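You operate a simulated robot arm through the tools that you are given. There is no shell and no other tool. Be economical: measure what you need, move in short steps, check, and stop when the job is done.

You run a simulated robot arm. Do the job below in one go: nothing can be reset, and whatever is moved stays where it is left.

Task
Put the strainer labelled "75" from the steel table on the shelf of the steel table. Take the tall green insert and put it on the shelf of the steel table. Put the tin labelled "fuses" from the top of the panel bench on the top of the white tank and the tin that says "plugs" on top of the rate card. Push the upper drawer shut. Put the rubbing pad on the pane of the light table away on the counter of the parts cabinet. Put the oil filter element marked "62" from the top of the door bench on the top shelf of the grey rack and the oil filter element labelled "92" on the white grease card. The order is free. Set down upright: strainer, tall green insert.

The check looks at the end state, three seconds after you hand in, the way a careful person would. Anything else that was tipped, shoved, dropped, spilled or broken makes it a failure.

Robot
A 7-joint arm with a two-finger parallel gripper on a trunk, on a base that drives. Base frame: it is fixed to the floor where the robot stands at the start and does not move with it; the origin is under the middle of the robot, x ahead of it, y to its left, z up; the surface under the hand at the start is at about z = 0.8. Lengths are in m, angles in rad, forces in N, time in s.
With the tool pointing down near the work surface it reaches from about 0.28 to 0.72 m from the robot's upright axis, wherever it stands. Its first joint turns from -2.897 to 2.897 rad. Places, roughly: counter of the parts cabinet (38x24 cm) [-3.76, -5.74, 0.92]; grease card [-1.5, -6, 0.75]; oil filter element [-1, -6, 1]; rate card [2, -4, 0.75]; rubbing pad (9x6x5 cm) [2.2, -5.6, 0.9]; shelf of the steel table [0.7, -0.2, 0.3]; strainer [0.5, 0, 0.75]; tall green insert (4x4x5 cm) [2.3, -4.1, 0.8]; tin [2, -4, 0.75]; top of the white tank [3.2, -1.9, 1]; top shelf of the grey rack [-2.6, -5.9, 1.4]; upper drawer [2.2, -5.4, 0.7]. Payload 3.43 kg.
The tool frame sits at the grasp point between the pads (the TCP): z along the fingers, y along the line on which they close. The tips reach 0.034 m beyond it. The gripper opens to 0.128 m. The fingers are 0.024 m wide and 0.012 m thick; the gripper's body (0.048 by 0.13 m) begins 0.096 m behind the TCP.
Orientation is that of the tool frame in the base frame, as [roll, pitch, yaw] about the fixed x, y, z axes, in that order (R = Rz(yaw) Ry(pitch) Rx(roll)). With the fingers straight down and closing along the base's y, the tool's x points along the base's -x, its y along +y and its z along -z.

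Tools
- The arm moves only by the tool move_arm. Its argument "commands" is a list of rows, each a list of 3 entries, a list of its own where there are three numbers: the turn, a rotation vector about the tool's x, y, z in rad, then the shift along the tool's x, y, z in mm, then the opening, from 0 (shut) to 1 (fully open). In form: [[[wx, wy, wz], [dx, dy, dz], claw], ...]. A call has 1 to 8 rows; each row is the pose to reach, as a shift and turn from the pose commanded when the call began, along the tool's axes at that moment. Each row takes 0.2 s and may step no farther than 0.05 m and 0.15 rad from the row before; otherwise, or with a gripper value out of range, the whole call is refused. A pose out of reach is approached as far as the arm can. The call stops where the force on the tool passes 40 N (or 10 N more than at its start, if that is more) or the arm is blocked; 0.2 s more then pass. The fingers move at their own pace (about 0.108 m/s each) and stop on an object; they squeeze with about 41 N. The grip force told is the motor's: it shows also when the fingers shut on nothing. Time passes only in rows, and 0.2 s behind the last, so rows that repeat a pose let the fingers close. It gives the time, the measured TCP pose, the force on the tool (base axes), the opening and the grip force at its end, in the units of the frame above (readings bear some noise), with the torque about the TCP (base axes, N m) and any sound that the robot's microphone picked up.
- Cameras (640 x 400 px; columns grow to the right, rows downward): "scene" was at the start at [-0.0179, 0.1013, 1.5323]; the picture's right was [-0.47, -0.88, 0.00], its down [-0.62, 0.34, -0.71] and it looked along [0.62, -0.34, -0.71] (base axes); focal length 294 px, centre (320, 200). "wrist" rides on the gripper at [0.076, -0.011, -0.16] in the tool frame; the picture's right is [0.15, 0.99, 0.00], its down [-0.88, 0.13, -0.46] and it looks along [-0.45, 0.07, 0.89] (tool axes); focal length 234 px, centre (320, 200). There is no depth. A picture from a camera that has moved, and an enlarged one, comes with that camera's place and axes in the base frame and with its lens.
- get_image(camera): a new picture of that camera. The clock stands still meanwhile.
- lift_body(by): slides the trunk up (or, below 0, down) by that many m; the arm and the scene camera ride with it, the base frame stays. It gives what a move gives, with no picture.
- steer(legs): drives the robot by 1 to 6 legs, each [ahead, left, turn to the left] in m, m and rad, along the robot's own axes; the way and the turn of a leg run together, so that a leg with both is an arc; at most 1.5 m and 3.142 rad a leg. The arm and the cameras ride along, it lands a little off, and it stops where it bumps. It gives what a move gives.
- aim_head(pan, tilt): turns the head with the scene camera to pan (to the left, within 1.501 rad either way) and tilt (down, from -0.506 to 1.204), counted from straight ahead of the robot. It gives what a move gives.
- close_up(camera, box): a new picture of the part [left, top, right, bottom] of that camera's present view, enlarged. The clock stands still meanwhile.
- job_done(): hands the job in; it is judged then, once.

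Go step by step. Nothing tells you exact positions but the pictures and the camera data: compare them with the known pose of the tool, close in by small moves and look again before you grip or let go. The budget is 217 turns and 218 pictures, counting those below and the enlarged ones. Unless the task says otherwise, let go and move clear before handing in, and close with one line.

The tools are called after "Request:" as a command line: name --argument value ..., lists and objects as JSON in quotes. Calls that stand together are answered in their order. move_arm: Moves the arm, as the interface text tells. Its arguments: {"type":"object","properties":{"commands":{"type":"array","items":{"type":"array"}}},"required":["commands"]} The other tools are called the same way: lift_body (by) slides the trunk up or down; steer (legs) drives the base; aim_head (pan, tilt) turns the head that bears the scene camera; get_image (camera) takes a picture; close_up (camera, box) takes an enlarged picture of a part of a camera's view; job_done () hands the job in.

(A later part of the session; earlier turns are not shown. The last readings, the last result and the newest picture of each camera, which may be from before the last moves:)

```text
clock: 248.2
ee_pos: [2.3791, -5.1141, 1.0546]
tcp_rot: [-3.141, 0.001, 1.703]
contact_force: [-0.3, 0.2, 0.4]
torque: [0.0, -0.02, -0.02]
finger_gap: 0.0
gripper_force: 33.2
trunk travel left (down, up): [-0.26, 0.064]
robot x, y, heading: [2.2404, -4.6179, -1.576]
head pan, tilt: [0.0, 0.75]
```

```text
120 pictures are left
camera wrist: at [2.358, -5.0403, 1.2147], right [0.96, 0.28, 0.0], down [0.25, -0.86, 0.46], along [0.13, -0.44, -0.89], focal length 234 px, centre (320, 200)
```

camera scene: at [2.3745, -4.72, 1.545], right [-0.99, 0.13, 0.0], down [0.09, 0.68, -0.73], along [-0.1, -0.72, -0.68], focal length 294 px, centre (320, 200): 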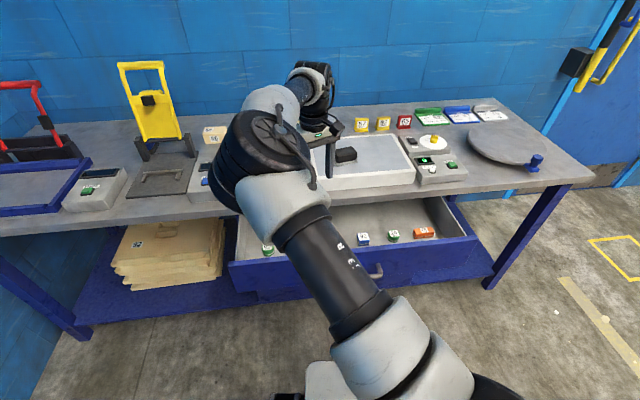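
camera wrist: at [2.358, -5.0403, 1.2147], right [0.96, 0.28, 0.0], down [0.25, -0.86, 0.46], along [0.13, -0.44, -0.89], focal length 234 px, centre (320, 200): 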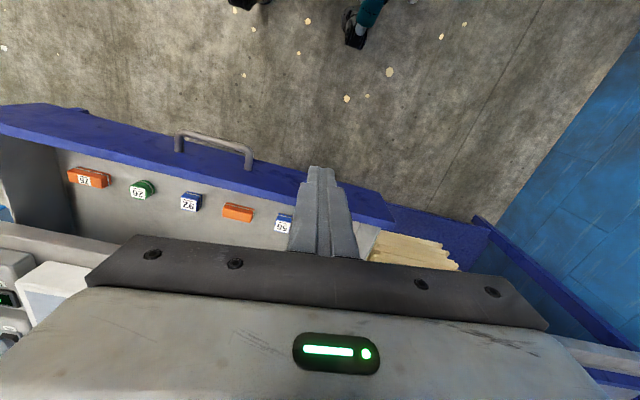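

Now tilting the fingers forward and going down in front of the drawer.

Request:
move_arm --commands '[[[0, -0.125, 0], [5, 0, 0], 0], [[0, -0.25, 0], [10, 0, 0], 0], [[0, -0.375, 0], [15, 0, 0], 0], [[0, -0.5, 0], [18, 0, 0], 0]]'

Request:
move_arm --commands '[[[0, 0, 0], [21, 0, 39], 0], [[0, 0, 0], [42, 0, 78], 0], [[0, 0, 0], [63, 0, 117], 0], [[0, 0, 0], [84, 0, 156], 0], [[0, 0, 0], [105, 0, 195], 0], [[0, 0, 0], [122, 0, 223], 0]]'

Request:
get_image --camera "wrist"

Request:
get_image --camera "scene"

```text
clock: 249.2
ee_pos: [2.3743, -5.0977, 1.0547]
tcp_rot: [3.141, 0.5, 1.704]
contact_force: [0.1, 0.6, 0.4]
torque: [-0.02, 0.02, 0.02]
finger_gap: 0.0
gripper_force: 33.5
trunk travel left (down, up): [-0.26, 0.064]
robot x, y, heading: [2.2401, -4.623, -1.572]
head pan, tilt: [0.0, 0.75]
```

```text
clock: 250.6
ee_pos: [2.3748, -5.0953, 0.7989]
tcp_rot: [-3.14, 0.5, 1.704]
contact_force: [-0.2, 1.1, -0.2]
torque: [-0.01, -0.03, 0.01]
finger_gap: 0.0001
gripper_force: 32.8
trunk travel left (down, up): [-0.26, 0.064]
robot x, y, heading: [2.242, -4.6217, -1.573]
head pan, tilt: [0.0, 0.75]
```

```text
119 pictures are left
camera wrist: at [2.3447, -4.9562, 0.9032], right [0.96, 0.26, -0.07], down [0.2, -0.53, 0.82], along [0.17, -0.81, -0.57], focal length 234 px, centre (320, 200)
```

wrist: 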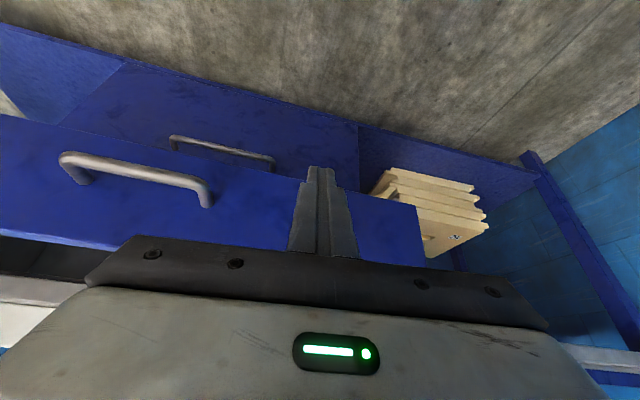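

```text
118 pictures are left
camera scene: at [2.3806, -4.6141, 1.545], right [-1.0, 0.0, 0.0], down [0.0, 0.68, -0.73], along [0.0, -0.73, -0.68], focal length 294 px, centre (320, 200)
```

scene: 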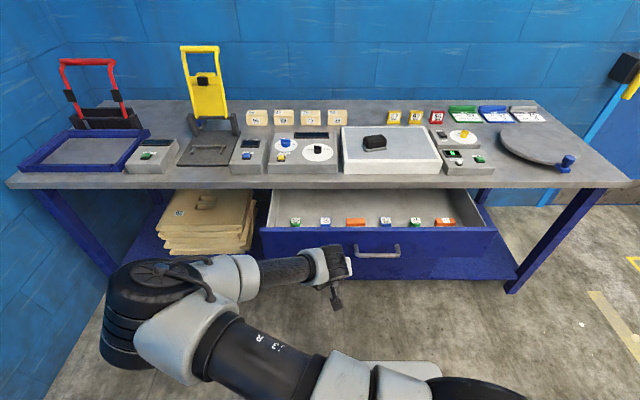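

Fingertips are lined up on the drawer front, right of the handle. Pushing in small steps.

Request:
move_arm --commands '[[[0, 0, 0], [-26, -4, 14], 0], [[0, 0, 0], [-52, -8, 29], 0], [[0, 0, 0], [-78, -12, 43], 0], [[0, 0, 0], [-104, -16, 57], 0], [[0, 0, 0], [-131, -20, 71], 0]]'

Request:
get_image --camera "scene"

```text
clock: 251.8
ee_pos: [2.3761, -5.2466, 0.8041]
tcp_rot: [3.141, 0.5, 1.703]
contact_force: [-0.4, -0.4, -0.1]
torque: [0.03, -0.01, 0.0]
finger_gap: 0.0
gripper_force: 32.8
trunk travel left (down, up): [-0.26, 0.064]
robot x, y, heading: [2.2392, -4.6227, -1.569]
head pan, tilt: [0.0, 0.75]
```

```text
117 pictures are left
camera scene: at [2.3806, -4.6141, 1.545], right [-1.0, 0.0, 0.0], down [0.0, 0.68, -0.73], along [0.0, -0.73, -0.68], focal length 294 px, centre (320, 200)
```

scene: 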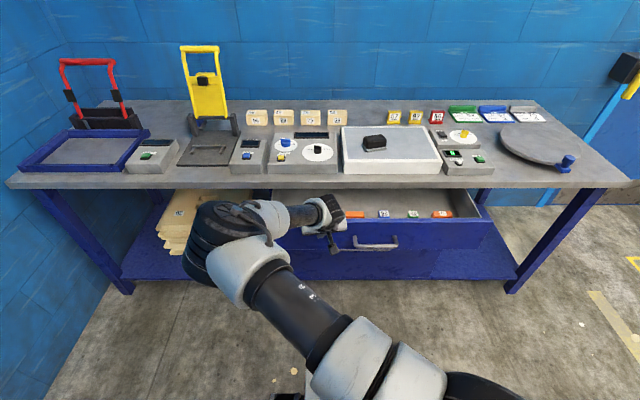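

The drawer is sliding. Continuing to push.

Request:
move_arm --commands '[[[0, 0, 0], [-26, -4, 14], 0], [[0, 0, 0], [-52, -8, 29], 0], [[0, 0, 0], [-78, -12, 43], 0], [[0, 0, 0], [-104, -16, 57], 0]]'

Request:
get_image --camera "scene"

```text
clock: 252.8
ee_pos: [2.3737, -5.3673, 0.8003]
tcp_rot: [-3.141, 0.501, 1.705]
contact_force: [0.5, 0.9, 0.2]
torque: [-0.03, 0.0, -0.01]
finger_gap: 0.0002
gripper_force: 32.3
trunk travel left (down, up): [-0.26, 0.064]
robot x, y, heading: [2.2389, -4.6221, -1.571]
head pan, tilt: [0.0, 0.75]
```

```text
116 pictures are left
camera scene: at [2.3806, -4.6142, 1.5449], right [-1.0, 0.0, 0.0], down [0.0, 0.68, -0.73], along [0.0, -0.73, -0.68], focal length 294 px, centre (320, 200)
```

scene: 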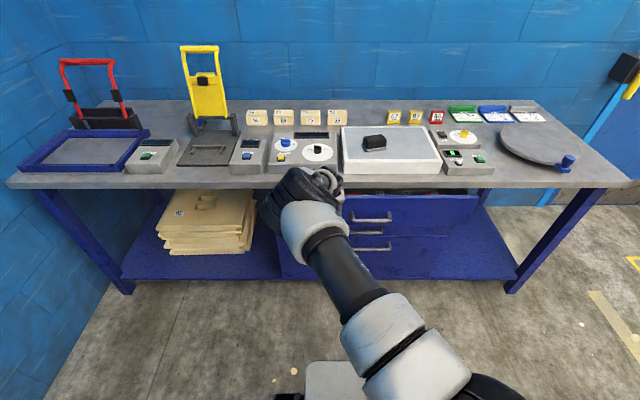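

Nearly shut. Small steps now until it stops.

Request:
move_arm --commands '[[[0, 0, 0], [-10, -1.5, 5], 0], [[0, 0, 0], [-20, -3, 10], 0], [[0, 0, 0], [-30, -4.5, 15], 0], [[0, 0, 0], [-40, -6, 20], 0]]'

Request:
close_up --camera "scene" --box '[230, 150, 520, 290]'

```text
clock: 253.8
ee_pos: [2.3715, -5.4004, 0.807]
tcp_rot: [-3.141, 0.5, 1.705]
contact_force: [-0.1, 0.7, -0.4]
torque: [-0.02, 0.03, -0.01]
finger_gap: 0.0
gripper_force: 32.9
out of reach, approached as far as the arm can: row 3, 4
trunk travel left (down, up): [-0.26, 0.064]
robot x, y, heading: [2.2385, -4.6223, -1.573]
head pan, tilt: [0.0, 0.75]
```

```text
2.21 times, centred on (375, 220) of scene
camera zoom: at [2.3806, -4.6141, 1.545], right [-1.0, 0.0, 0.0], down [0.0, 0.68, -0.73], along [0.0, -0.73, -0.68], focal length 650 px, centre (199, 156)
```

zoom: 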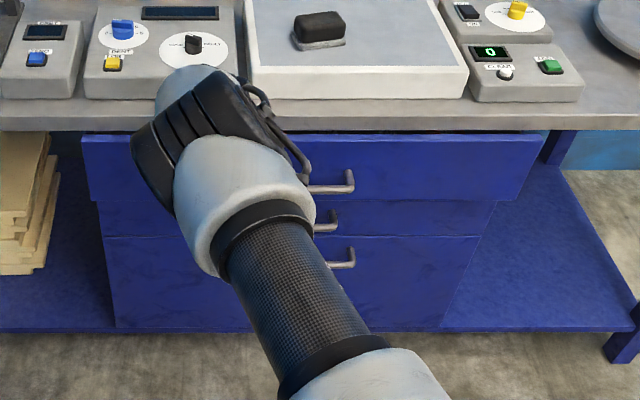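

It still stands out a few centimetres. I'll push the rest by driving slowly forward.

Request:
steer --legs '[[0.04, 0, 0]]'

Request:
close_up --camera "scene" --box '[230, 130, 520, 290]'

Request:
get_image --camera "wrist"

```text
clock: 254.6
ee_pos: [2.3718, -5.4393, 0.8038]
tcp_rot: [-3.141, 0.494, 1.702]
contact_force: [-0.3, 7.6, -11.0]
torque: [-0.11, -0.21, -0.11]
finger_gap: 0.0002
gripper_force: 32.8
trunk travel left (down, up): [-0.26, 0.064]
robot x, y, heading: [2.2404, -4.6585, -1.57]
head pan, tilt: [0.0, 0.75]
```

```text
2.21 times, centred on (375, 210) of scene
camera zoom: at [2.3807, -4.6553, 1.5448], right [-1.0, 0.0, 0.0], down [0.0, 0.68, -0.73], along [0.0, -0.73, -0.68], focal length 650 px, centre (199, 178)
```

zoom: 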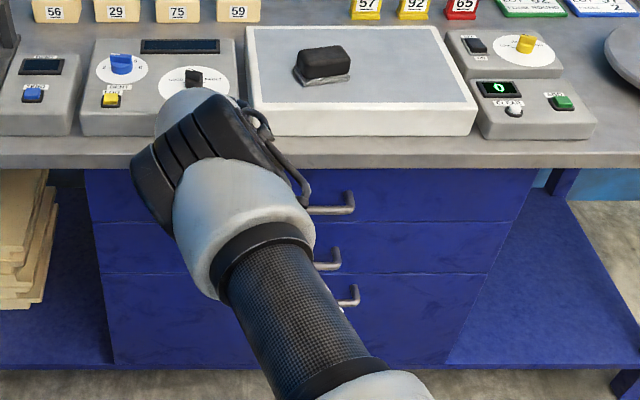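

```text
113 pictures are left
camera wrist: at [2.342, -5.2996, 0.9078], right [0.96, 0.26, -0.07], down [0.2, -0.54, 0.82], along [0.18, -0.8, -0.57], focal length 234 px, centre (320, 200)
```

wrist: 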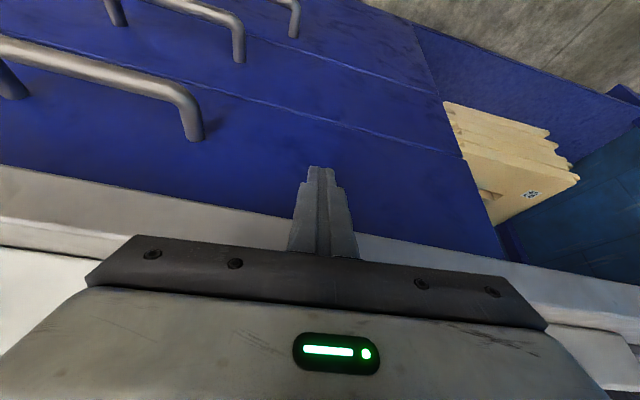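

The fronts look flush. Zooming in on the seam to be sure.

Request:
close_up --camera "wrist" --box '[330, 60, 520, 270]'

```text
1.90 times, centred on (425, 165) of wrist
camera zoom: at [2.342, -5.2996, 0.9078], right [0.96, 0.26, -0.07], down [0.2, -0.54, 0.82], along [0.18, -0.8, -0.57], focal length 446 px, centre (120, 267)
```

zoom: 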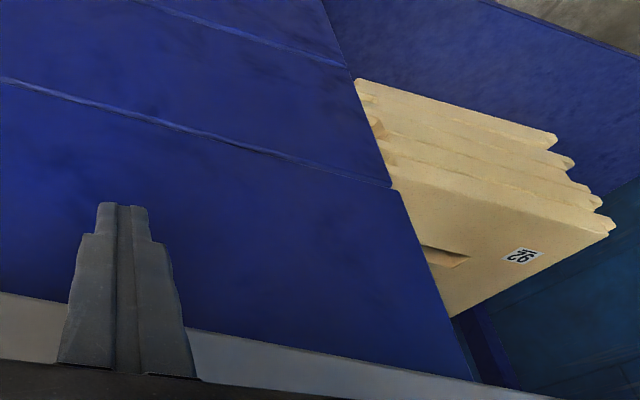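

There may be a few millimetres left. I'll drop the hand lower, clear of the table slab, and give it a final push.

Request:
move_arm --commands '[[[0, 0, 0], [25, 3, -14], 0], [[0, 0, 0], [55, 8, -30], 0], [[0, 0, 0], [72, 10, 0], 0], [[0, 0, 0], [76, 10, 6], 0]]'

Request:
steer --legs '[[0.03, 0, 0]]'

Request:
move_arm --commands '[[[0, 0, 0], [-9, -1, 5], 0], [[0, 0, 0], [-18, -2, 10], 0], [[0, 0, 0], [-27, -4, 15], 0], [[0, 0, 0], [-36, -5, 20], 0], [[0, 0, 0], [-45, -6, 25], 0]]'

Request:
get_image --camera "wrist"

```text
clock: 255.6
ee_pos: [2.3712, -5.375, 0.7636]
tcp_rot: [-3.14, 0.496, 1.703]
contact_force: [0.0, -0.3, -0.3]
torque: [0.01, 0.02, 0.0]
finger_gap: 0.0
gripper_force: 32.9
trunk travel left (down, up): [-0.26, 0.064]
robot x, y, heading: [2.2378, -4.66, -1.573]
head pan, tilt: [0.0, 0.75]
```

```text
clock: 256.5
ee_pos: [2.3734, -5.4036, 0.764]
tcp_rot: [-3.142, 0.496, 1.704]
contact_force: [0.2, 0.0, 1.7]
torque: [-0.01, 0.01, -0.02]
finger_gap: 0.0
gripper_force: 33.0
trunk travel left (down, up): [-0.26, 0.064]
robot x, y, heading: [2.2408, -4.6902, -1.573]
head pan, tilt: [0.0, 0.75]
```

```text
clock: 257.7
ee_pos: [2.3714, -5.4412, 0.7755]
tcp_rot: [3.139, 0.495, 1.704]
contact_force: [0.2, 0.1, 0.1]
torque: [-0.03, -0.04, 0.04]
finger_gap: 0.0
gripper_force: 33.4
out of reach, approached as far as the arm can: row 3, 4, 5
trunk travel left (down, up): [-0.26, 0.064]
robot x, y, heading: [2.2397, -4.6943, -1.572]
head pan, tilt: [0.0, 0.75]
```

```text
111 pictures are left
camera wrist: at [2.3414, -5.3012, 0.8792], right [0.96, 0.26, -0.07], down [0.2, -0.54, 0.82], along [0.18, -0.8, -0.57], focal length 234 px, centre (320, 200)
```

wrist: 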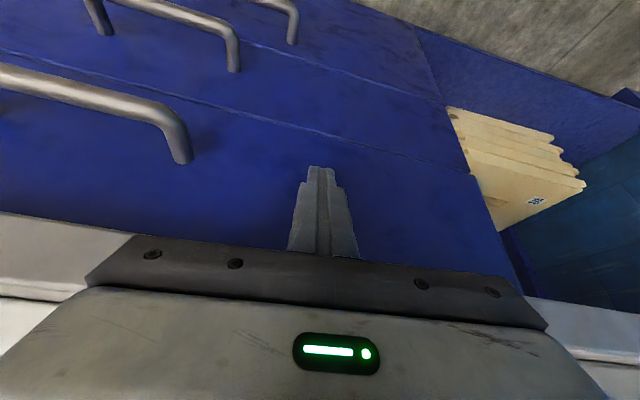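

No contact yet, the arm is at full reach. Nudging forward by driving.

Request:
steer --legs '[[0.025, 0, 0]]'

Request:
close_up --camera "wrist" --box '[180, 40, 540, 270]'

```text
clock: 258.5
ee_pos: [2.3702, -5.4474, 0.7764]
tcp_rot: [3.137, 0.487, 1.706]
contact_force: [-2.0, 9.8, 10.1]
torque: [-0.05, 0.08, -0.07]
finger_gap: 0.0002
gripper_force: 33.4
trunk travel left (down, up): [-0.26, 0.064]
robot x, y, heading: [2.2378, -4.7008, -1.569]
head pan, tilt: [0.0, 0.75]
stopped in leg 1: the force on the tool passed its limit at 79 N (the readings are from after the stop); the commanded pose is now the measured one
```

```text
1.74 times, centred on (360, 155) of wrist
camera zoom: at [2.3408, -5.309, 0.8807], right [0.96, 0.26, -0.06], down [0.2, -0.54, 0.82], along [0.18, -0.8, -0.58], focal length 407 px, centre (250, 278)
```

zoom: 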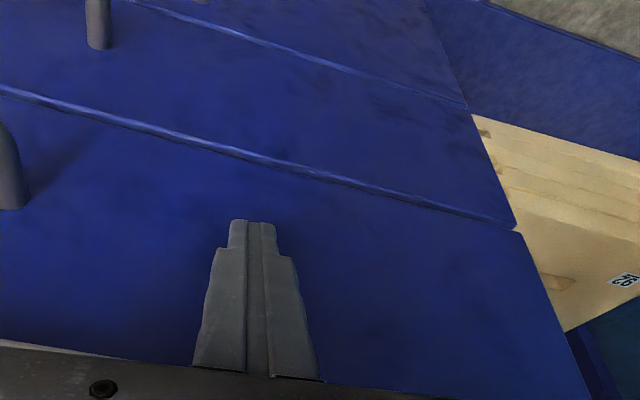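

The force spike shows the drawer is at its end stop: shut. Backing off, raising and bringing the hand vertical to take the rubbing pad next.

Request:
move_arm --commands '[[[0, 0, 0], [35, 5, -19], 0], [[0, 0, 0], [70, 10, -38], 0], [[0, 0, 0], [105, 15, -57], 0], [[0, 0, 0], [85, 15, -95], 0.2], [[0, 0, 0], [63, 15, -137], 0.4], [[0, 0, 0], [41, 15, -179], 0.6], [[0, 0, 0], [19, 15, -221], 0.8], [[0, 0, 0], [-3, 15, -262], 1]]'

Request:
move_arm --commands '[[[0, 0.12, 0], [-10, 0, -35], 1], [[0, 0.24, 0], [-20, 0, -70], 1], [[0, 0.36, 0], [-30, 0, -100], 1], [[0, 0.487, 0], [-40, 0, -120], 1]]'

Request:
steer --legs '[[0.15, 0.0, 0]]'

Request:
get_image --camera "wrist"

Request:
get_image --camera "scene"

```text
clock: 260.3
ee_pos: [2.3684, -5.3302, 1.0058]
tcp_rot: [3.138, 0.484, 1.706]
contact_force: [-0.9, 0.5, -0.4]
torque: [0.02, -0.01, 0.01]
finger_gap: 0.1281
gripper_force: 0.0
trunk travel left (down, up): [-0.26, 0.064]
robot x, y, heading: [2.2397, -4.6989, -1.569]
head pan, tilt: [0.0, 0.75]
```

```text
clock: 261.3
ee_pos: [2.364, -5.3051, 1.1316]
tcp_rot: [3.138, -0.004, 1.705]
contact_force: [-0.1, -0.1, 0.1]
torque: [0.0, 0.01, 0.0]
finger_gap: 0.1281
gripper_force: 0.2
trunk travel left (down, up): [-0.26, 0.064]
robot x, y, heading: [2.2383, -4.7022, -1.574]
head pan, tilt: [0.0, 0.75]
```

```text
clock: 262.6
ee_pos: [2.3628, -5.4574, 1.131]
tcp_rot: [3.139, -0.001, 1.705]
contact_force: [0.0, 0.0, 0.0]
torque: [0.03, -0.03, -0.02]
finger_gap: 0.1279
gripper_force: 0.1
trunk travel left (down, up): [-0.26, 0.064]
robot x, y, heading: [2.2394, -4.8566, -1.574]
head pan, tilt: [0.0, 0.75]
```

```text
109 pictures are left
camera wrist: at [2.3416, -5.3847, 1.2914], right [0.96, 0.28, 0.0], down [0.24, -0.86, 0.46], along [0.13, -0.44, -0.89], focal length 234 px, centre (320, 200)
```

wrist: 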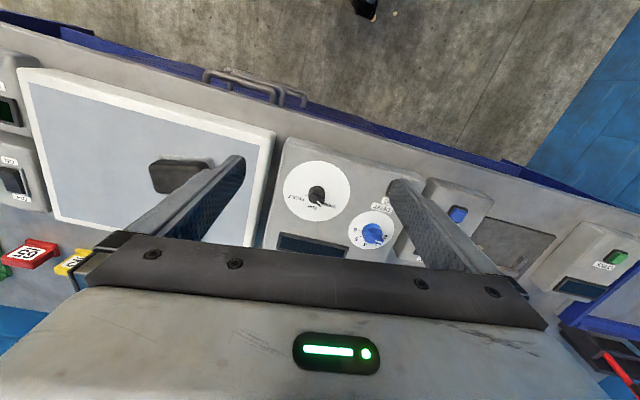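

```text
108 pictures are left
camera scene: at [2.3801, -4.8476, 1.545], right [-1.0, 0.0, 0.0], down [0.0, 0.68, -0.73], along [0.0, -0.73, -0.68], focal length 294 px, centre (320, 200)
```

scene: 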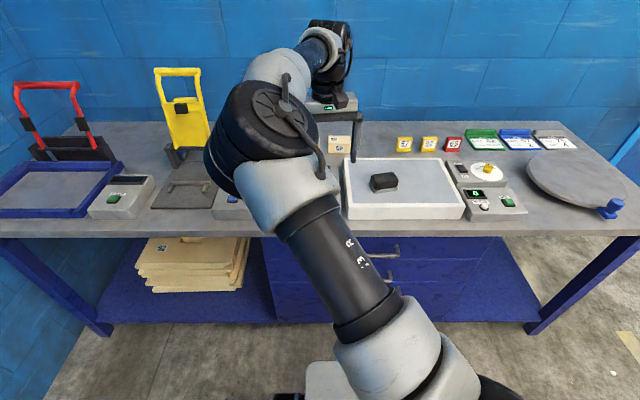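

The pad's top centre triangulates to (2.18, -5.572, 0.952). Zooming for its orientation.

Request:
close_up --camera "scene" --box '[340, 150, 440, 220]'

```text
5.71 times, centred on (390, 185) of scene
camera zoom: at [2.3801, -4.8476, 1.545], right [-1.0, 0.0, 0.0], down [0.0, 0.68, -0.73], along [0.0, -0.73, -0.68], focal length 1682 px, centre (-80, 286)
```

zoom: 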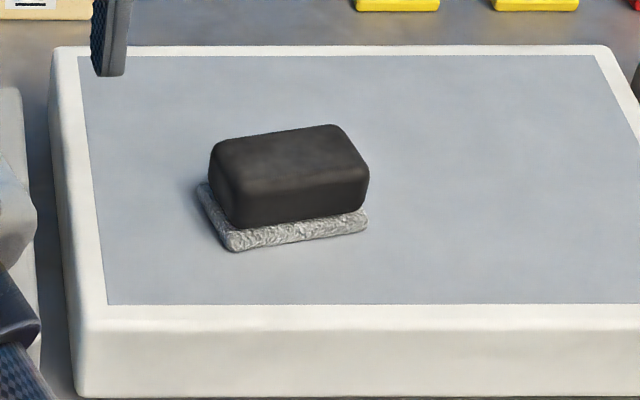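

Pad long axis is about 11° off x, centre (2.172, -5.592). The fingers close along that axis with room to spare. Driving 0.1 m nearer and moving over it.

Request:
steer --legs '[[0.1, 0, 0]]'

Request:
move_arm --commands '[[[0, 0, -0.03], [-2, -48, 0], 1], [[0, 0, -0.068], [-5, -97, 0], 1], [[0, 0, -0.068], [-7, -146, 0], 1], [[0, 0, -0.068], [-9, -194, 0], 1], [[0, 0, -0.068], [-9, -194, 40], 1], [[0, 0, -0.068], [-9, -194, 80], 1]]'

Request:
get_image --camera "wrist"

```text
clock: 263.8
ee_pos: [2.3604, -5.5541, 1.1322]
tcp_rot: [3.137, -0.001, 1.702]
contact_force: [-0.3, 0.0, 0.2]
torque: [-0.02, 0.04, 0.02]
finger_gap: 0.128
gripper_force: 0.1
trunk travel left (down, up): [-0.26, 0.064]
robot x, y, heading: [2.2411, -4.9508, -1.577]
head pan, tilt: [0.0, 0.75]
```

```text
clock: 265.2
ee_pos: [2.1711, -5.5891, 1.0503]
tcp_rot: [3.138, -0.003, 1.772]
contact_force: [0.3, 0.1, -0.1]
torque: [-0.01, -0.02, -0.01]
finger_gap: 0.1281
gripper_force: 0.1
trunk travel left (down, up): [-0.26, 0.064]
robot x, y, heading: [2.2388, -4.9513, -1.577]
head pan, tilt: [0.0, 0.75]
```

```text
106 pictures are left
camera wrist: at [2.1446, -5.5177, 1.2099], right [0.94, 0.34, 0.0], down [0.3, -0.84, 0.46], along [0.16, -0.43, -0.89], focal length 234 px, centre (320, 200)
```

wrist: 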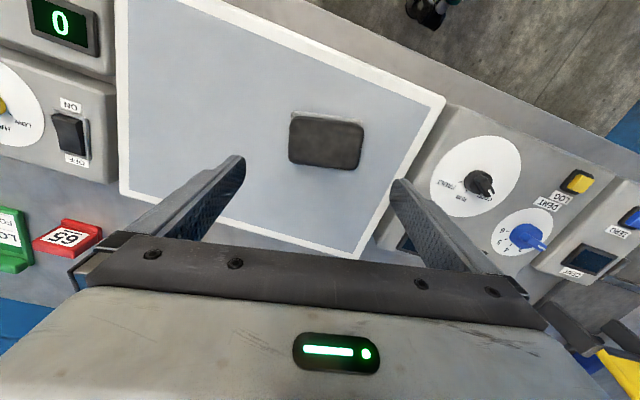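

Aligned well; nudging 12 mm and descending to grip.

Request:
move_arm --commands '[[[0, 0, 0], [12, 2, 40], 1], [[0, 0, 0], [12, 2, 80], 1], [[0, 0, 0], [12, 2, 104], 1], [[0, 0, 0], [12, 2, 104], 0.8], [[0, 0, 0], [12, 2, 104], 0.6], [[0, 0, 0], [12, 2, 104], 0.5], [[0, 0, 0], [12, 2, 104], 0.5]]'

Request:
get_image --camera "wrist"

```text
clock: 266.7
ee_pos: [2.1705, -5.5808, 0.9543]
tcp_rot: [-3.14, 0.008, 1.775]
contact_force: [1.7, 6.4, 14.0]
torque: [0.34, 0.19, -0.02]
finger_gap: 0.084
gripper_force: 41.4
trunk travel left (down, up): [-0.26, 0.064]
robot x, y, heading: [2.2404, -4.9506, -1.569]
head pan, tilt: [0.0, 0.75]
stopped in row 7: the force on the tool passed its limit at 40 N (the readings are from after the stop); the commanded pose is now the measured one
```

```text
105 pictures are left
camera wrist: at [2.1446, -5.5066, 1.1133], right [0.94, 0.34, 0.0], down [0.3, -0.83, 0.46], along [0.16, -0.43, -0.89], focal length 234 px, centre (320, 200)
```

wrist: 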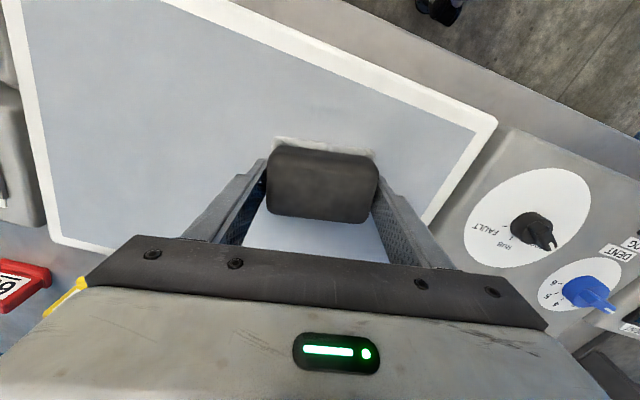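

Fingertips touched the pane lightly, but the pad is gripped (84 mm). Lifting straight up.

Request:
move_arm --commands '[[[0, 0, 0], [0, 0, -20], 0.5], [[0, 0, 0], [0, 0, -60], 0.5], [[0, 0, 0], [0, 0, -105], 0.5], [[0, 0, 0], [0, 0, -150], 0.5], [[0, 0, 0], [0, 0, -190], 0.5]]'

Request:
get_image --camera "wrist"

```text
clock: 267.9
ee_pos: [2.169, -5.5771, 1.1419]
tcp_rot: [-3.14, 0.005, 1.772]
contact_force: [0.1, 0.3, -0.7]
torque: [0.03, -0.02, 0.0]
finger_gap: 0.0842
gripper_force: 41.1
trunk travel left (down, up): [-0.26, 0.064]
robot x, y, heading: [2.2386, -4.9512, -1.57]
head pan, tilt: [0.0, 0.75]
```

```text
104 pictures are left
camera wrist: at [2.1432, -5.5056, 1.3014], right [0.94, 0.34, 0.0], down [0.3, -0.83, 0.46], along [0.16, -0.43, -0.89], focal length 234 px, centre (320, 200)
```

wrist: 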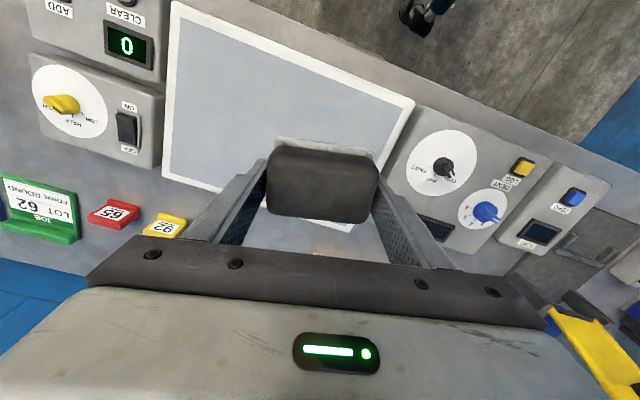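

Pad held. Backing to mid-aisle, sliding west out of the aisle, and looking along the south wall.

Request:
steer --legs '[[-0.22, 0, 0], [0, -1.5, 0], [0, -0.6, 0]]'

Request:
aim_head --pan -1.2 --tilt 0.35

Request:
get_image --camera "scene"

```text
clock: 289.5
ee_pos: [0.0756, -5.3551, 1.1418]
tcp_rot: [3.139, 0.005, 1.773]
contact_force: [0.1, 0.1, -0.7]
torque: [0.01, 0.01, 0.02]
finger_gap: 0.0839
gripper_force: 41.0
trunk travel left (down, up): [-0.26, 0.064]
robot x, y, heading: [0.144, -4.7284, -1.573]
head pan, tilt: [0.0, 0.75]
```

```text
clock: 290.9
ee_pos: [0.0749, -5.3551, 1.1422]
tcp_rot: [3.14, 0.005, 1.773]
contact_force: [-0.7, 1.2, 0.0]
torque: [-0.03, 0.0, 0.01]
finger_gap: 0.0842
gripper_force: 41.4
trunk travel left (down, up): [-0.26, 0.064]
robot x, y, heading: [0.1473, -4.7268, -1.571]
head pan, tilt: [-1.201, 0.351]
```

```text
103 pictures are left
camera scene: at [0.1982, -4.6717, 1.5806], right [-0.36, 0.93, 0.0], down [0.32, 0.12, -0.94], along [-0.88, -0.34, -0.34], focal length 294 px, centre (320, 200)
```

scene: 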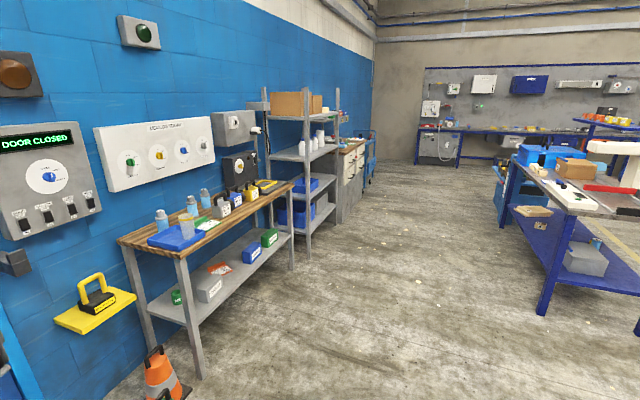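

The corridor west is clear. Strafing west to the parts cabinet.

Request:
steer --legs '[[0, -1.5, 0], [0, -1.5, 0], [0, -0.85, 0]]'

Request:
aim_head --pan 0.1 --tilt 0.6

Request:
get_image --camera "scene"

Request:
get_image --camera "wrist"

```text
clock: 328.2
ee_pos: [-3.7936, -5.3851, 1.1412]
tcp_rot: [3.141, 0.005, 1.813]
contact_force: [-0.1, -0.6, -1.0]
torque: [-0.02, -0.01, -0.01]
finger_gap: 0.084
gripper_force: 41.0
trunk travel left (down, up): [-0.26, 0.064]
robot x, y, heading: [-3.7499, -4.7565, -1.541]
head pan, tilt: [-1.201, 0.351]
```

```text
clock: 329.6
ee_pos: [-3.7934, -5.3857, 1.1411]
tcp_rot: [3.141, 0.005, 1.814]
contact_force: [0.5, -0.1, -1.3]
torque: [-0.03, 0.02, 0.01]
finger_gap: 0.084
gripper_force: 41.3
trunk travel left (down, up): [-0.26, 0.064]
robot x, y, heading: [-3.7493, -4.7548, -1.536]
head pan, tilt: [0.099, 0.6]
```

```text
102 pictures are left
camera scene: at [-3.6011, -4.7477, 1.5579], right [-0.99, -0.13, 0.0], down [-0.08, 0.56, -0.83], along [0.11, -0.82, -0.56], focal length 294 px, centre (320, 200)
```

scene: 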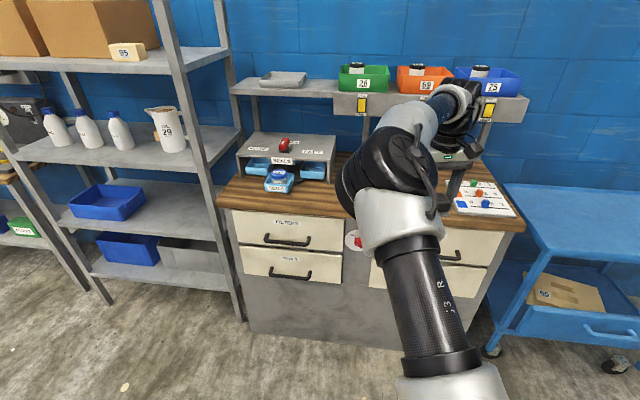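

```text
101 pictures are left
camera wrist: at [-3.8232, -5.3137, 1.301], right [0.93, 0.38, 0.0], down [0.34, -0.82, 0.46], along [0.17, -0.43, -0.89], focal length 234 px, centre (320, 200)
```

wrist: 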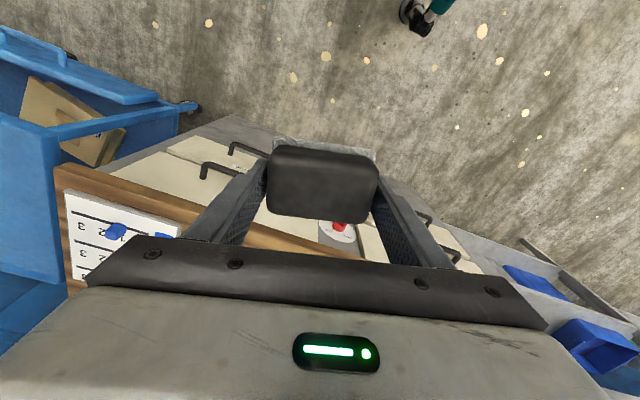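

The free counter area is around (-3.76, -5.72), between the station and the white card. Driving forward to bring the pad over it.

Request:
steer --legs '[[0.31, 0.025, 0]]'

Request:
get_image --camera "wrist"

Request:
get_image --camera "scene"

```text
clock: 331.8
ee_pos: [-3.7551, -5.6961, 1.1419]
tcp_rot: [3.139, 0.003, 1.818]
contact_force: [-0.2, 0.0, -0.7]
torque: [0.0, -0.01, 0.0]
finger_gap: 0.0839
gripper_force: 41.4
trunk travel left (down, up): [-0.26, 0.064]
robot x, y, heading: [-3.7142, -5.0634, -1.534]
head pan, tilt: [0.099, 0.6]
```

```text
100 pictures are left
camera wrist: at [-3.7847, -5.6249, 1.3009], right [0.92, 0.38, 0.0], down [0.34, -0.82, 0.46], along [0.18, -0.42, -0.89], focal length 234 px, centre (320, 200)
```

wrist: 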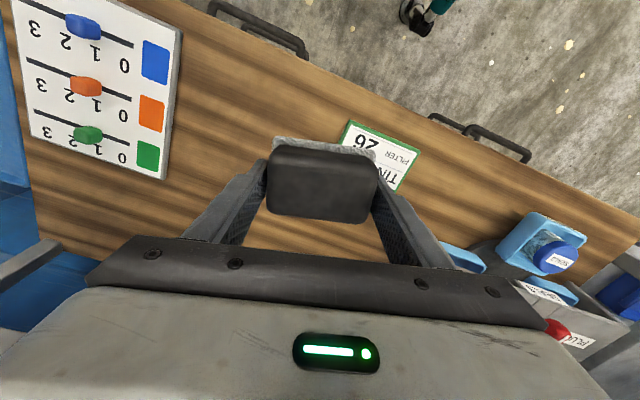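

```text
99 pictures are left
camera scene: at [-3.5639, -5.0583, 1.5579], right [-0.99, -0.14, 0.0], down [-0.08, 0.56, -0.82], along [0.11, -0.82, -0.57], focal length 294 px, centre (320, 200)
```

scene: 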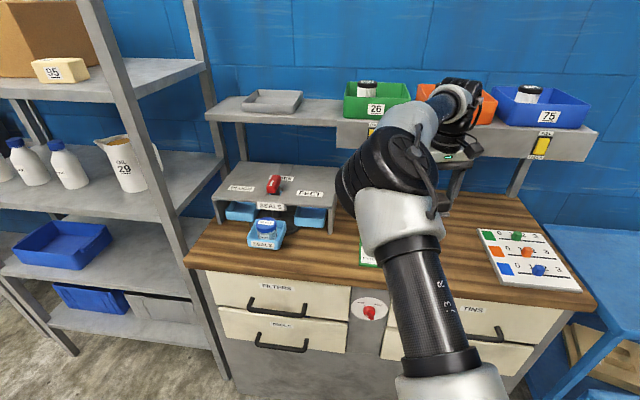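

A filter card lies under the present spot, so I'll place the pad further left at (-3.85, -5.73), between it and the white board.

Request:
move_arm --commands '[[[0, 0, 0], [-5, -50, 0], 0.5], [[0, 0, 0], [-10, -99, 0], 0.5], [[0, 0, 0], [-10, -100, 45], 0.5], [[0, 0, 0], [-10, -100, 90], 0.5], [[0, 0, 0], [-10, -100, 130], 0.5]]'

Request:
get_image --camera "wrist"

```text
refused: row 1 steps farther than a row can; nothing moved
```

```text
98 pictures are left
camera wrist: at [-3.7847, -5.6249, 1.3009], right [0.92, 0.38, 0.0], down [0.34, -0.82, 0.46], along [0.18, -0.42, -0.89], focal length 234 px, centre (320, 200)
```

wrist: 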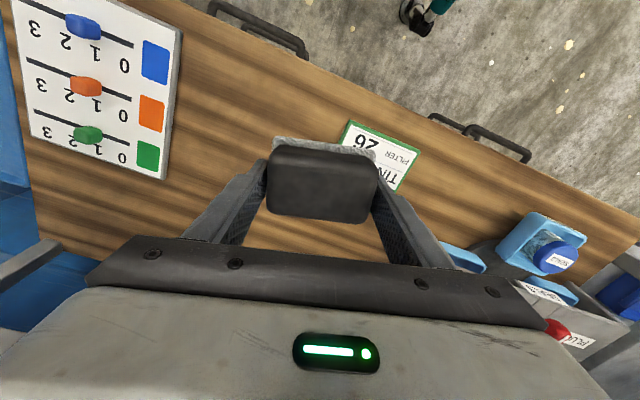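

The first step was just too long; splitting it finer.

Request:
move_arm --commands '[[[0, 0, 0], [-3, -34, 0], 0.5], [[0, 0, 0], [-7, -68, 0], 0.5], [[0, 0, 0], [-10, -100, 0], 0.5], [[0, 0, 0], [-10, -100, 45], 0.5], [[0, 0, 0], [-10, -100, 90], 0.5], [[0, 0, 0], [-10, -100, 130], 0.5]]'

Request:
get_image --camera "wrist"

```text
clock: 333.2
ee_pos: [-3.8279, -5.7269, 1.0443]
tcp_rot: [3.141, 0.005, 1.816]
contact_force: [-0.1, 0.9, -1.3]
torque: [-0.03, -0.03, -0.04]
finger_gap: 0.0839
gripper_force: 41.0
out of reach, approached as far as the arm can: row 2, 3, 4, 5, 6
trunk travel left (down, up): [-0.26, 0.064]
robot x, y, heading: [-3.7088, -5.0668, -1.531]
head pan, tilt: [0.099, 0.6]
```

```text
97 pictures are left
camera wrist: at [-3.857, -5.6549, 1.2043], right [0.92, 0.38, 0.0], down [0.34, -0.82, 0.46], along [0.18, -0.43, -0.89], focal length 234 px, centre (320, 200)
```

wrist: 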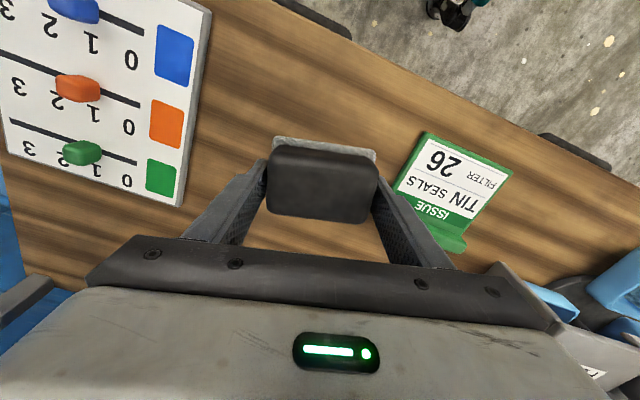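

Reach is marginal here but the spot is free. Shifting the base slightly and descending.

Request:
steer --legs '[[0.03, -0.02, 0]]'

Request:
move_arm --commands '[[[0, 0, 0], [25, 0, 15], 0.5], [[0, 0, 0], [25, 0, 40], 0.5]]'

Request:
get_image --camera "wrist"

```text
clock: 334.0
ee_pos: [-3.8453, -5.7581, 1.0454]
tcp_rot: [-3.14, 0.005, 1.817]
contact_force: [-0.3, -0.7, -0.3]
torque: [-0.02, 0.04, -0.03]
finger_gap: 0.0839
gripper_force: 40.8
trunk travel left (down, up): [-0.26, 0.064]
robot x, y, heading: [-3.7291, -5.0951, -1.534]
head pan, tilt: [0.099, 0.6]
```

```text
clock: 334.6
ee_pos: [-3.8525, -5.7345, 1.0053]
tcp_rot: [3.14, 0.006, 1.818]
contact_force: [-0.1, -0.6, -1.4]
torque: [0.01, 0.0, -0.02]
finger_gap: 0.0841
gripper_force: 40.7
trunk travel left (down, up): [-0.26, 0.064]
robot x, y, heading: [-3.7335, -5.0972, -1.53]
head pan, tilt: [0.099, 0.6]
```

```text
96 pictures are left
camera wrist: at [-3.881, -5.6626, 1.1646], right [0.92, 0.38, 0.0], down [0.34, -0.82, 0.46], along [0.18, -0.42, -0.89], focal length 234 px, centre (320, 200)
```

wrist: 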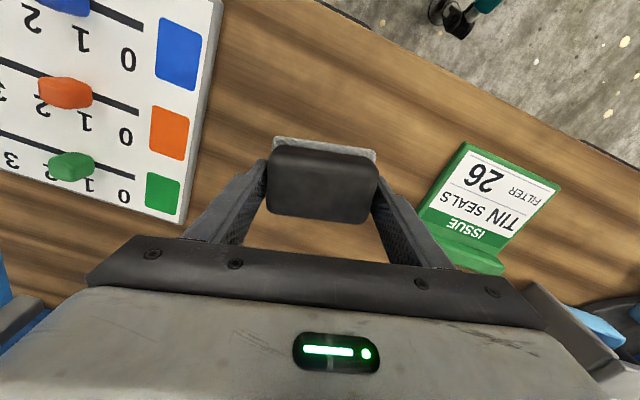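

Good spot between board and card. Lowering, then small steps to contact.

Request:
move_arm --commands '[[[0, 0, 0], [0, 0, 20], 0.5], [[0, 0, 0], [0, 0, 36], 0.5], [[0, 0, 0], [0, 0, 42], 0.5], [[0, 0, 0], [0, 0, 46], 0.5]]'

Request:
move_arm --commands '[[[0, 0, 0], [0, 0, 2], 0.5], [[0, 0, 0], [0, 0, 4], 0.5], [[0, 0, 0], [0, 0, 6], 0.5]]'

```text
clock: 335.6
ee_pos: [-3.8508, -5.7336, 0.9594]
tcp_rot: [3.139, 0.004, 1.816]
contact_force: [0.6, -0.4, -0.7]
torque: [-0.02, -0.02, 0.01]
finger_gap: 0.0841
gripper_force: 40.9
trunk travel left (down, up): [-0.26, 0.064]
robot x, y, heading: [-3.7277, -5.0955, -1.532]
head pan, tilt: [0.099, 0.6]
```

```text
clock: 336.4
ee_pos: [-3.8516, -5.7334, 0.9546]
tcp_rot: [-3.141, 0.004, 1.817]
contact_force: [0.1, 1.2, 7.0]
torque: [0.22, 0.13, 0.01]
finger_gap: 0.084
gripper_force: 41.1
trunk travel left (down, up): [-0.26, 0.064]
robot x, y, heading: [-3.7282, -5.097, -1.532]
head pan, tilt: [0.099, 0.6]
```

Contact. Releasing and rising.

Request:
move_arm --commands '[[[0, 0, 0], [0, 0, -0.5], 0.75], [[0, 0, 0], [0, 0, -0.5], 0.9], [[0, 0, 0], [0, 0, -2], 0.95], [[0, 0, 0], [0, 0, -45], 0.95], [[0, 0, 0], [0, 0, -90], 0.95], [[0, 0, 0], [0, 0, -135], 0.95], [[0, 0, 0], [15, 0, -180], 0.95]]'

Request:
get_image --camera "wrist"

```text
clock: 338.0
ee_pos: [-3.8563, -5.7179, 1.1332]
tcp_rot: [-3.14, 0.005, 1.816]
contact_force: [0.7, -0.2, -0.7]
torque: [0.0, 0.01, 0.05]
finger_gap: 0.1215
gripper_force: 0.1
trunk travel left (down, up): [-0.26, 0.064]
robot x, y, heading: [-3.7327, -5.0981, -1.534]
head pan, tilt: [0.099, 0.6]
```

```text
95 pictures are left
camera wrist: at [-3.8852, -5.6464, 1.2918], right [0.92, 0.38, 0.0], down [0.34, -0.82, 0.46], along [0.18, -0.42, -0.89], focal length 234 px, centre (320, 200)
```

wrist: 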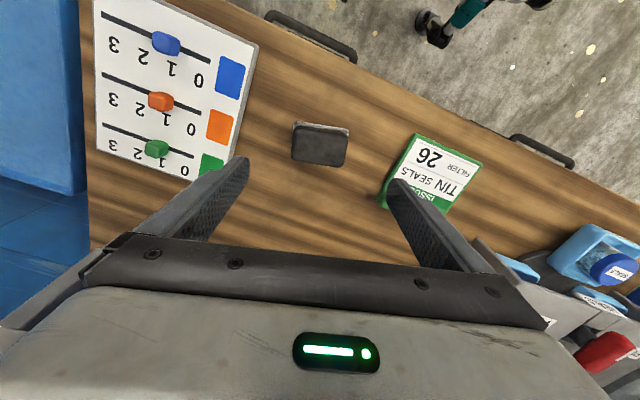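

Pad placed. Backing off and moving east to the door bench for the filter elements.

Request:
steer --legs '[[-0.35, 0, -0.035], [0, 1.5, 0], [0, 0.85, 0]]'

Request:
aim_head --pan -0.1 --tilt 0.5

Request:
get_image --camera "scene"

```text
clock: 362.7
ee_pos: [-1.5011, -5.3119, 1.1315]
tcp_rot: [3.141, 0.004, 1.818]
contact_force: [-0.1, 0.0, -0.2]
torque: [-0.03, -0.04, 0.02]
finger_gap: 0.1216
gripper_force: 0.0
trunk travel left (down, up): [-0.26, 0.064]
robot x, y, heading: [-1.3794, -4.6874, -1.533]
head pan, tilt: [0.099, 0.6]
```

```text
clock: 363.4
ee_pos: [-1.5033, -5.3117, 1.1329]
tcp_rot: [3.141, 0.006, 1.819]
contact_force: [0.9, 0.1, 0.0]
torque: [0.02, 0.02, 0.0]
finger_gap: 0.1217
gripper_force: 0.0
trunk travel left (down, up): [-0.26, 0.064]
robot x, y, heading: [-1.3792, -4.6892, -1.531]
head pan, tilt: [-0.099, 0.499]
```

```text
94 pictures are left
camera scene: at [-1.2461, -4.6839, 1.5669], right [-1.0, 0.06, 0.0], down [0.03, 0.48, -0.88], along [-0.05, -0.88, -0.48], focal length 294 px, centre (320, 200)
```

scene: 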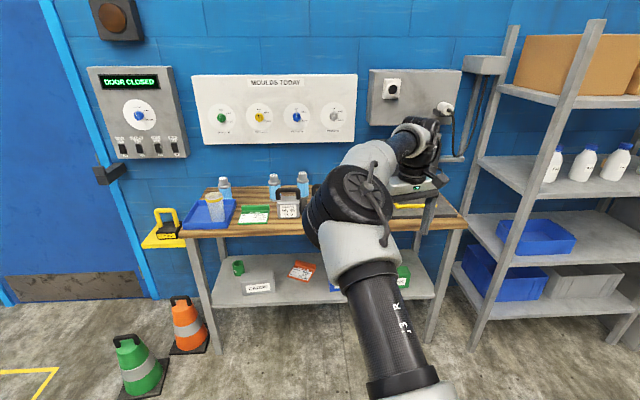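

Request:
close_up --camera "scene" --box '[170, 160, 480, 310]'

Request:
get_image --camera "wrist"

```text
2.06 times, centred on (325, 235) of scene
camera zoom: at [-1.2461, -4.6839, 1.5669], right [-1.0, 0.06, 0.0], down [0.03, 0.48, -0.88], along [-0.05, -0.88, -0.48], focal length 608 px, centre (310, 128)
```

zoom: 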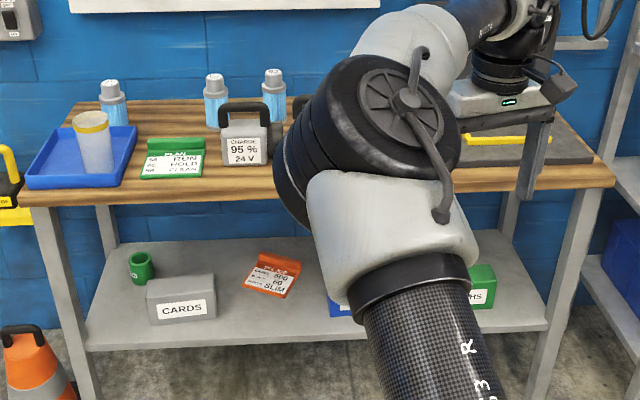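

```text
92 pictures are left
camera wrist: at [-1.5305, -5.2392, 1.2914], right [0.92, 0.38, 0.0], down [0.34, -0.82, 0.46], along [0.18, -0.42, -0.89], focal length 234 px, centre (320, 200)
```

wrist: 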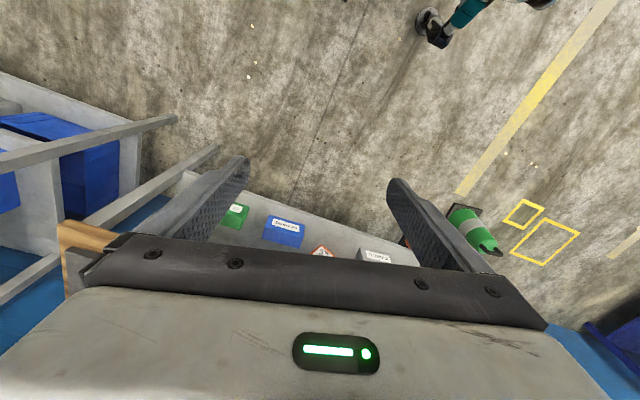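

The arm hides part of the bench. Shifting the base east and looking again.

Request:
steer --legs '[[0, 0.55, -0.04]]'

Request:
aim_head --pan 0.0 --tilt 0.5

Request:
get_image --camera "scene"

Request:
close_up --camera "scene" --box '[300, 150, 640, 330]'

```text
clock: 369.2
ee_pos: [-0.958, -5.2912, 1.1323]
tcp_rot: [-3.141, 0.005, 1.794]
contact_force: [-1.0, 0.4, -0.4]
torque: [-0.01, 0.01, -0.01]
finger_gap: 0.1214
gripper_force: 0.0
trunk travel left (down, up): [-0.26, 0.064]
robot x, y, heading: [-0.8215, -4.6734, -1.551]
head pan, tilt: [-0.099, 0.499]
```

```text
clock: 369.9
ee_pos: [-0.9583, -5.2913, 1.1318]
tcp_rot: [-3.141, 0.004, 1.794]
contact_force: [-0.3, -0.3, 0.2]
torque: [0.02, 0.03, 0.0]
finger_gap: 0.1214
gripper_force: 0.0
trunk travel left (down, up): [-0.26, 0.064]
robot x, y, heading: [-0.8169, -4.6703, -1.554]
head pan, tilt: [0.0, 0.499]
```

```text
91 pictures are left
camera scene: at [-0.6786, -4.6712, 1.567], right [-1.0, -0.02, 0.0], down [-0.01, 0.48, -0.88], along [0.01, -0.88, -0.48], focal length 294 px, centre (320, 200)
```

scene: 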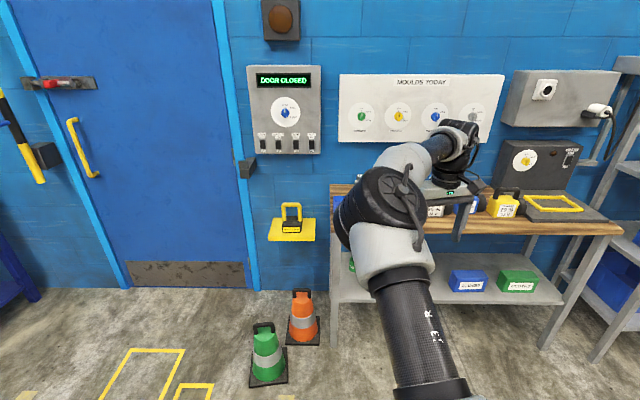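

```text
1.88 times, centred on (470, 240) of scene
camera zoom: at [-0.6786, -4.6712, 1.567], right [-1.0, -0.02, 0.0], down [-0.01, 0.48, -0.88], along [0.01, -0.88, -0.48], focal length 554 px, centre (38, 125)
```

zoom: 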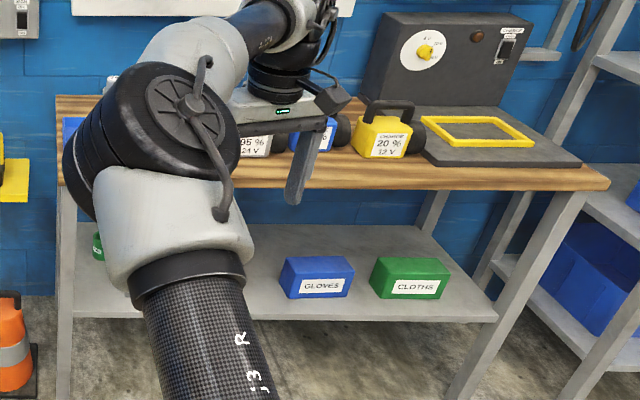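

These handled boxes are batteries. I'll turn the arm aside and get an unobstructed view of the whole bench.

Request:
steer --legs '[[0, -0.35, 0.8]]'

Request:
aim_head --pan -0.9 --tilt 0.55

Request:
get_image --camera "scene"

```text
clock: 373.7
ee_pos: [-0.7687, -5.3359, 1.1321]
tcp_rot: [3.141, 0.006, 2.599]
contact_force: [-0.3, -0.5, -0.4]
torque: [-0.04, 0.01, 0.0]
finger_gap: 0.1217
gripper_force: 0.0
trunk travel left (down, up): [-0.26, 0.064]
robot x, y, heading: [-1.1192, -4.8065, -0.747]
head pan, tilt: [0.0, 0.499]
```

```text
clock: 374.9
ee_pos: [-0.7698, -5.336, 1.1317]
tcp_rot: [3.141, 0.005, 2.599]
contact_force: [0.9, 0.5, 0.0]
torque: [-0.03, -0.01, 0.03]
finger_gap: 0.1215
gripper_force: 0.0
trunk travel left (down, up): [-0.26, 0.064]
robot x, y, heading: [-1.1203, -4.807, -0.751]
head pan, tilt: [-0.901, 0.55]
```

```text
89 pictures are left
camera scene: at [-1.0968, -4.7324, 1.5624], right [-1.0, 0.08, 0.0], down [0.04, 0.52, -0.85], along [-0.07, -0.85, -0.52], focal length 294 px, centre (320, 200)
```

scene: 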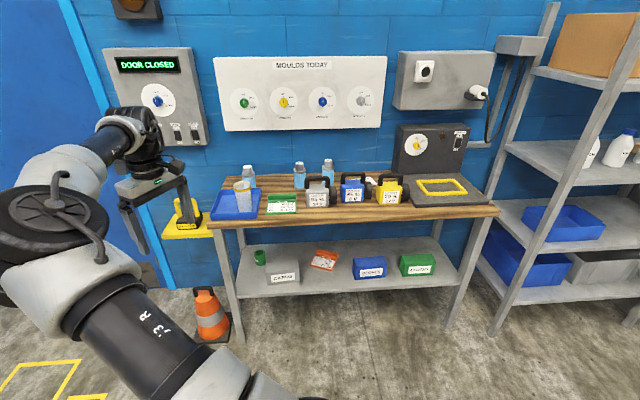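

Request:
close_up --camera "scene" --box '[205, 150, 415, 225]'

Request:
close_up --camera "scene" --box '[235, 230, 445, 310]'

Request:
close_up --camera "scene" --box '[225, 155, 300, 200]'

```text
3.05 times, centred on (310, 188) of scene
camera zoom: at [-1.0968, -4.7324, 1.5624], right [-1.0, 0.08, 0.0], down [0.04, 0.52, -0.85], along [-0.07, -0.85, -0.52], focal length 897 px, centre (350, 238)
```

zoom: 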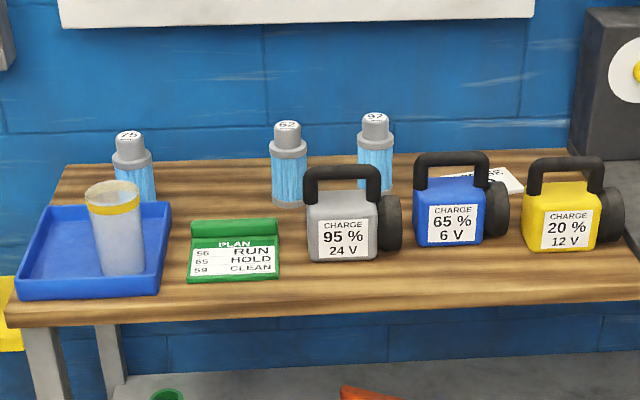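

```text
3.05 times, centred on (340, 270) of scene
camera zoom: at [-1.0968, -4.7324, 1.5624], right [-1.0, 0.08, 0.0], down [0.04, 0.52, -0.85], along [-0.07, -0.85, -0.52], focal length 897 px, centre (259, -13)
```

zoom: 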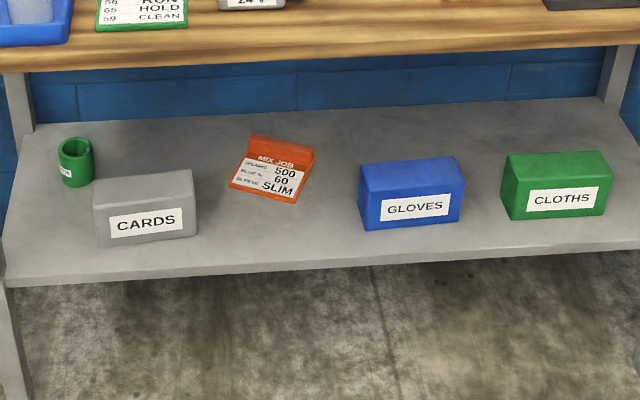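

```text
8.53 times, centred on (262, 178) of scene
camera zoom: at [-1.0968, -4.7324, 1.5624], right [-1.0, 0.08, 0.0], down [0.04, 0.52, -0.85], along [-0.07, -0.85, -0.52], focal length 2511 px, centre (811, 392)
```

zoom: 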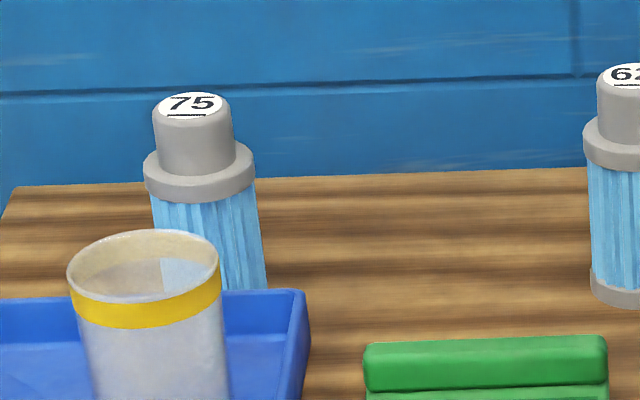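

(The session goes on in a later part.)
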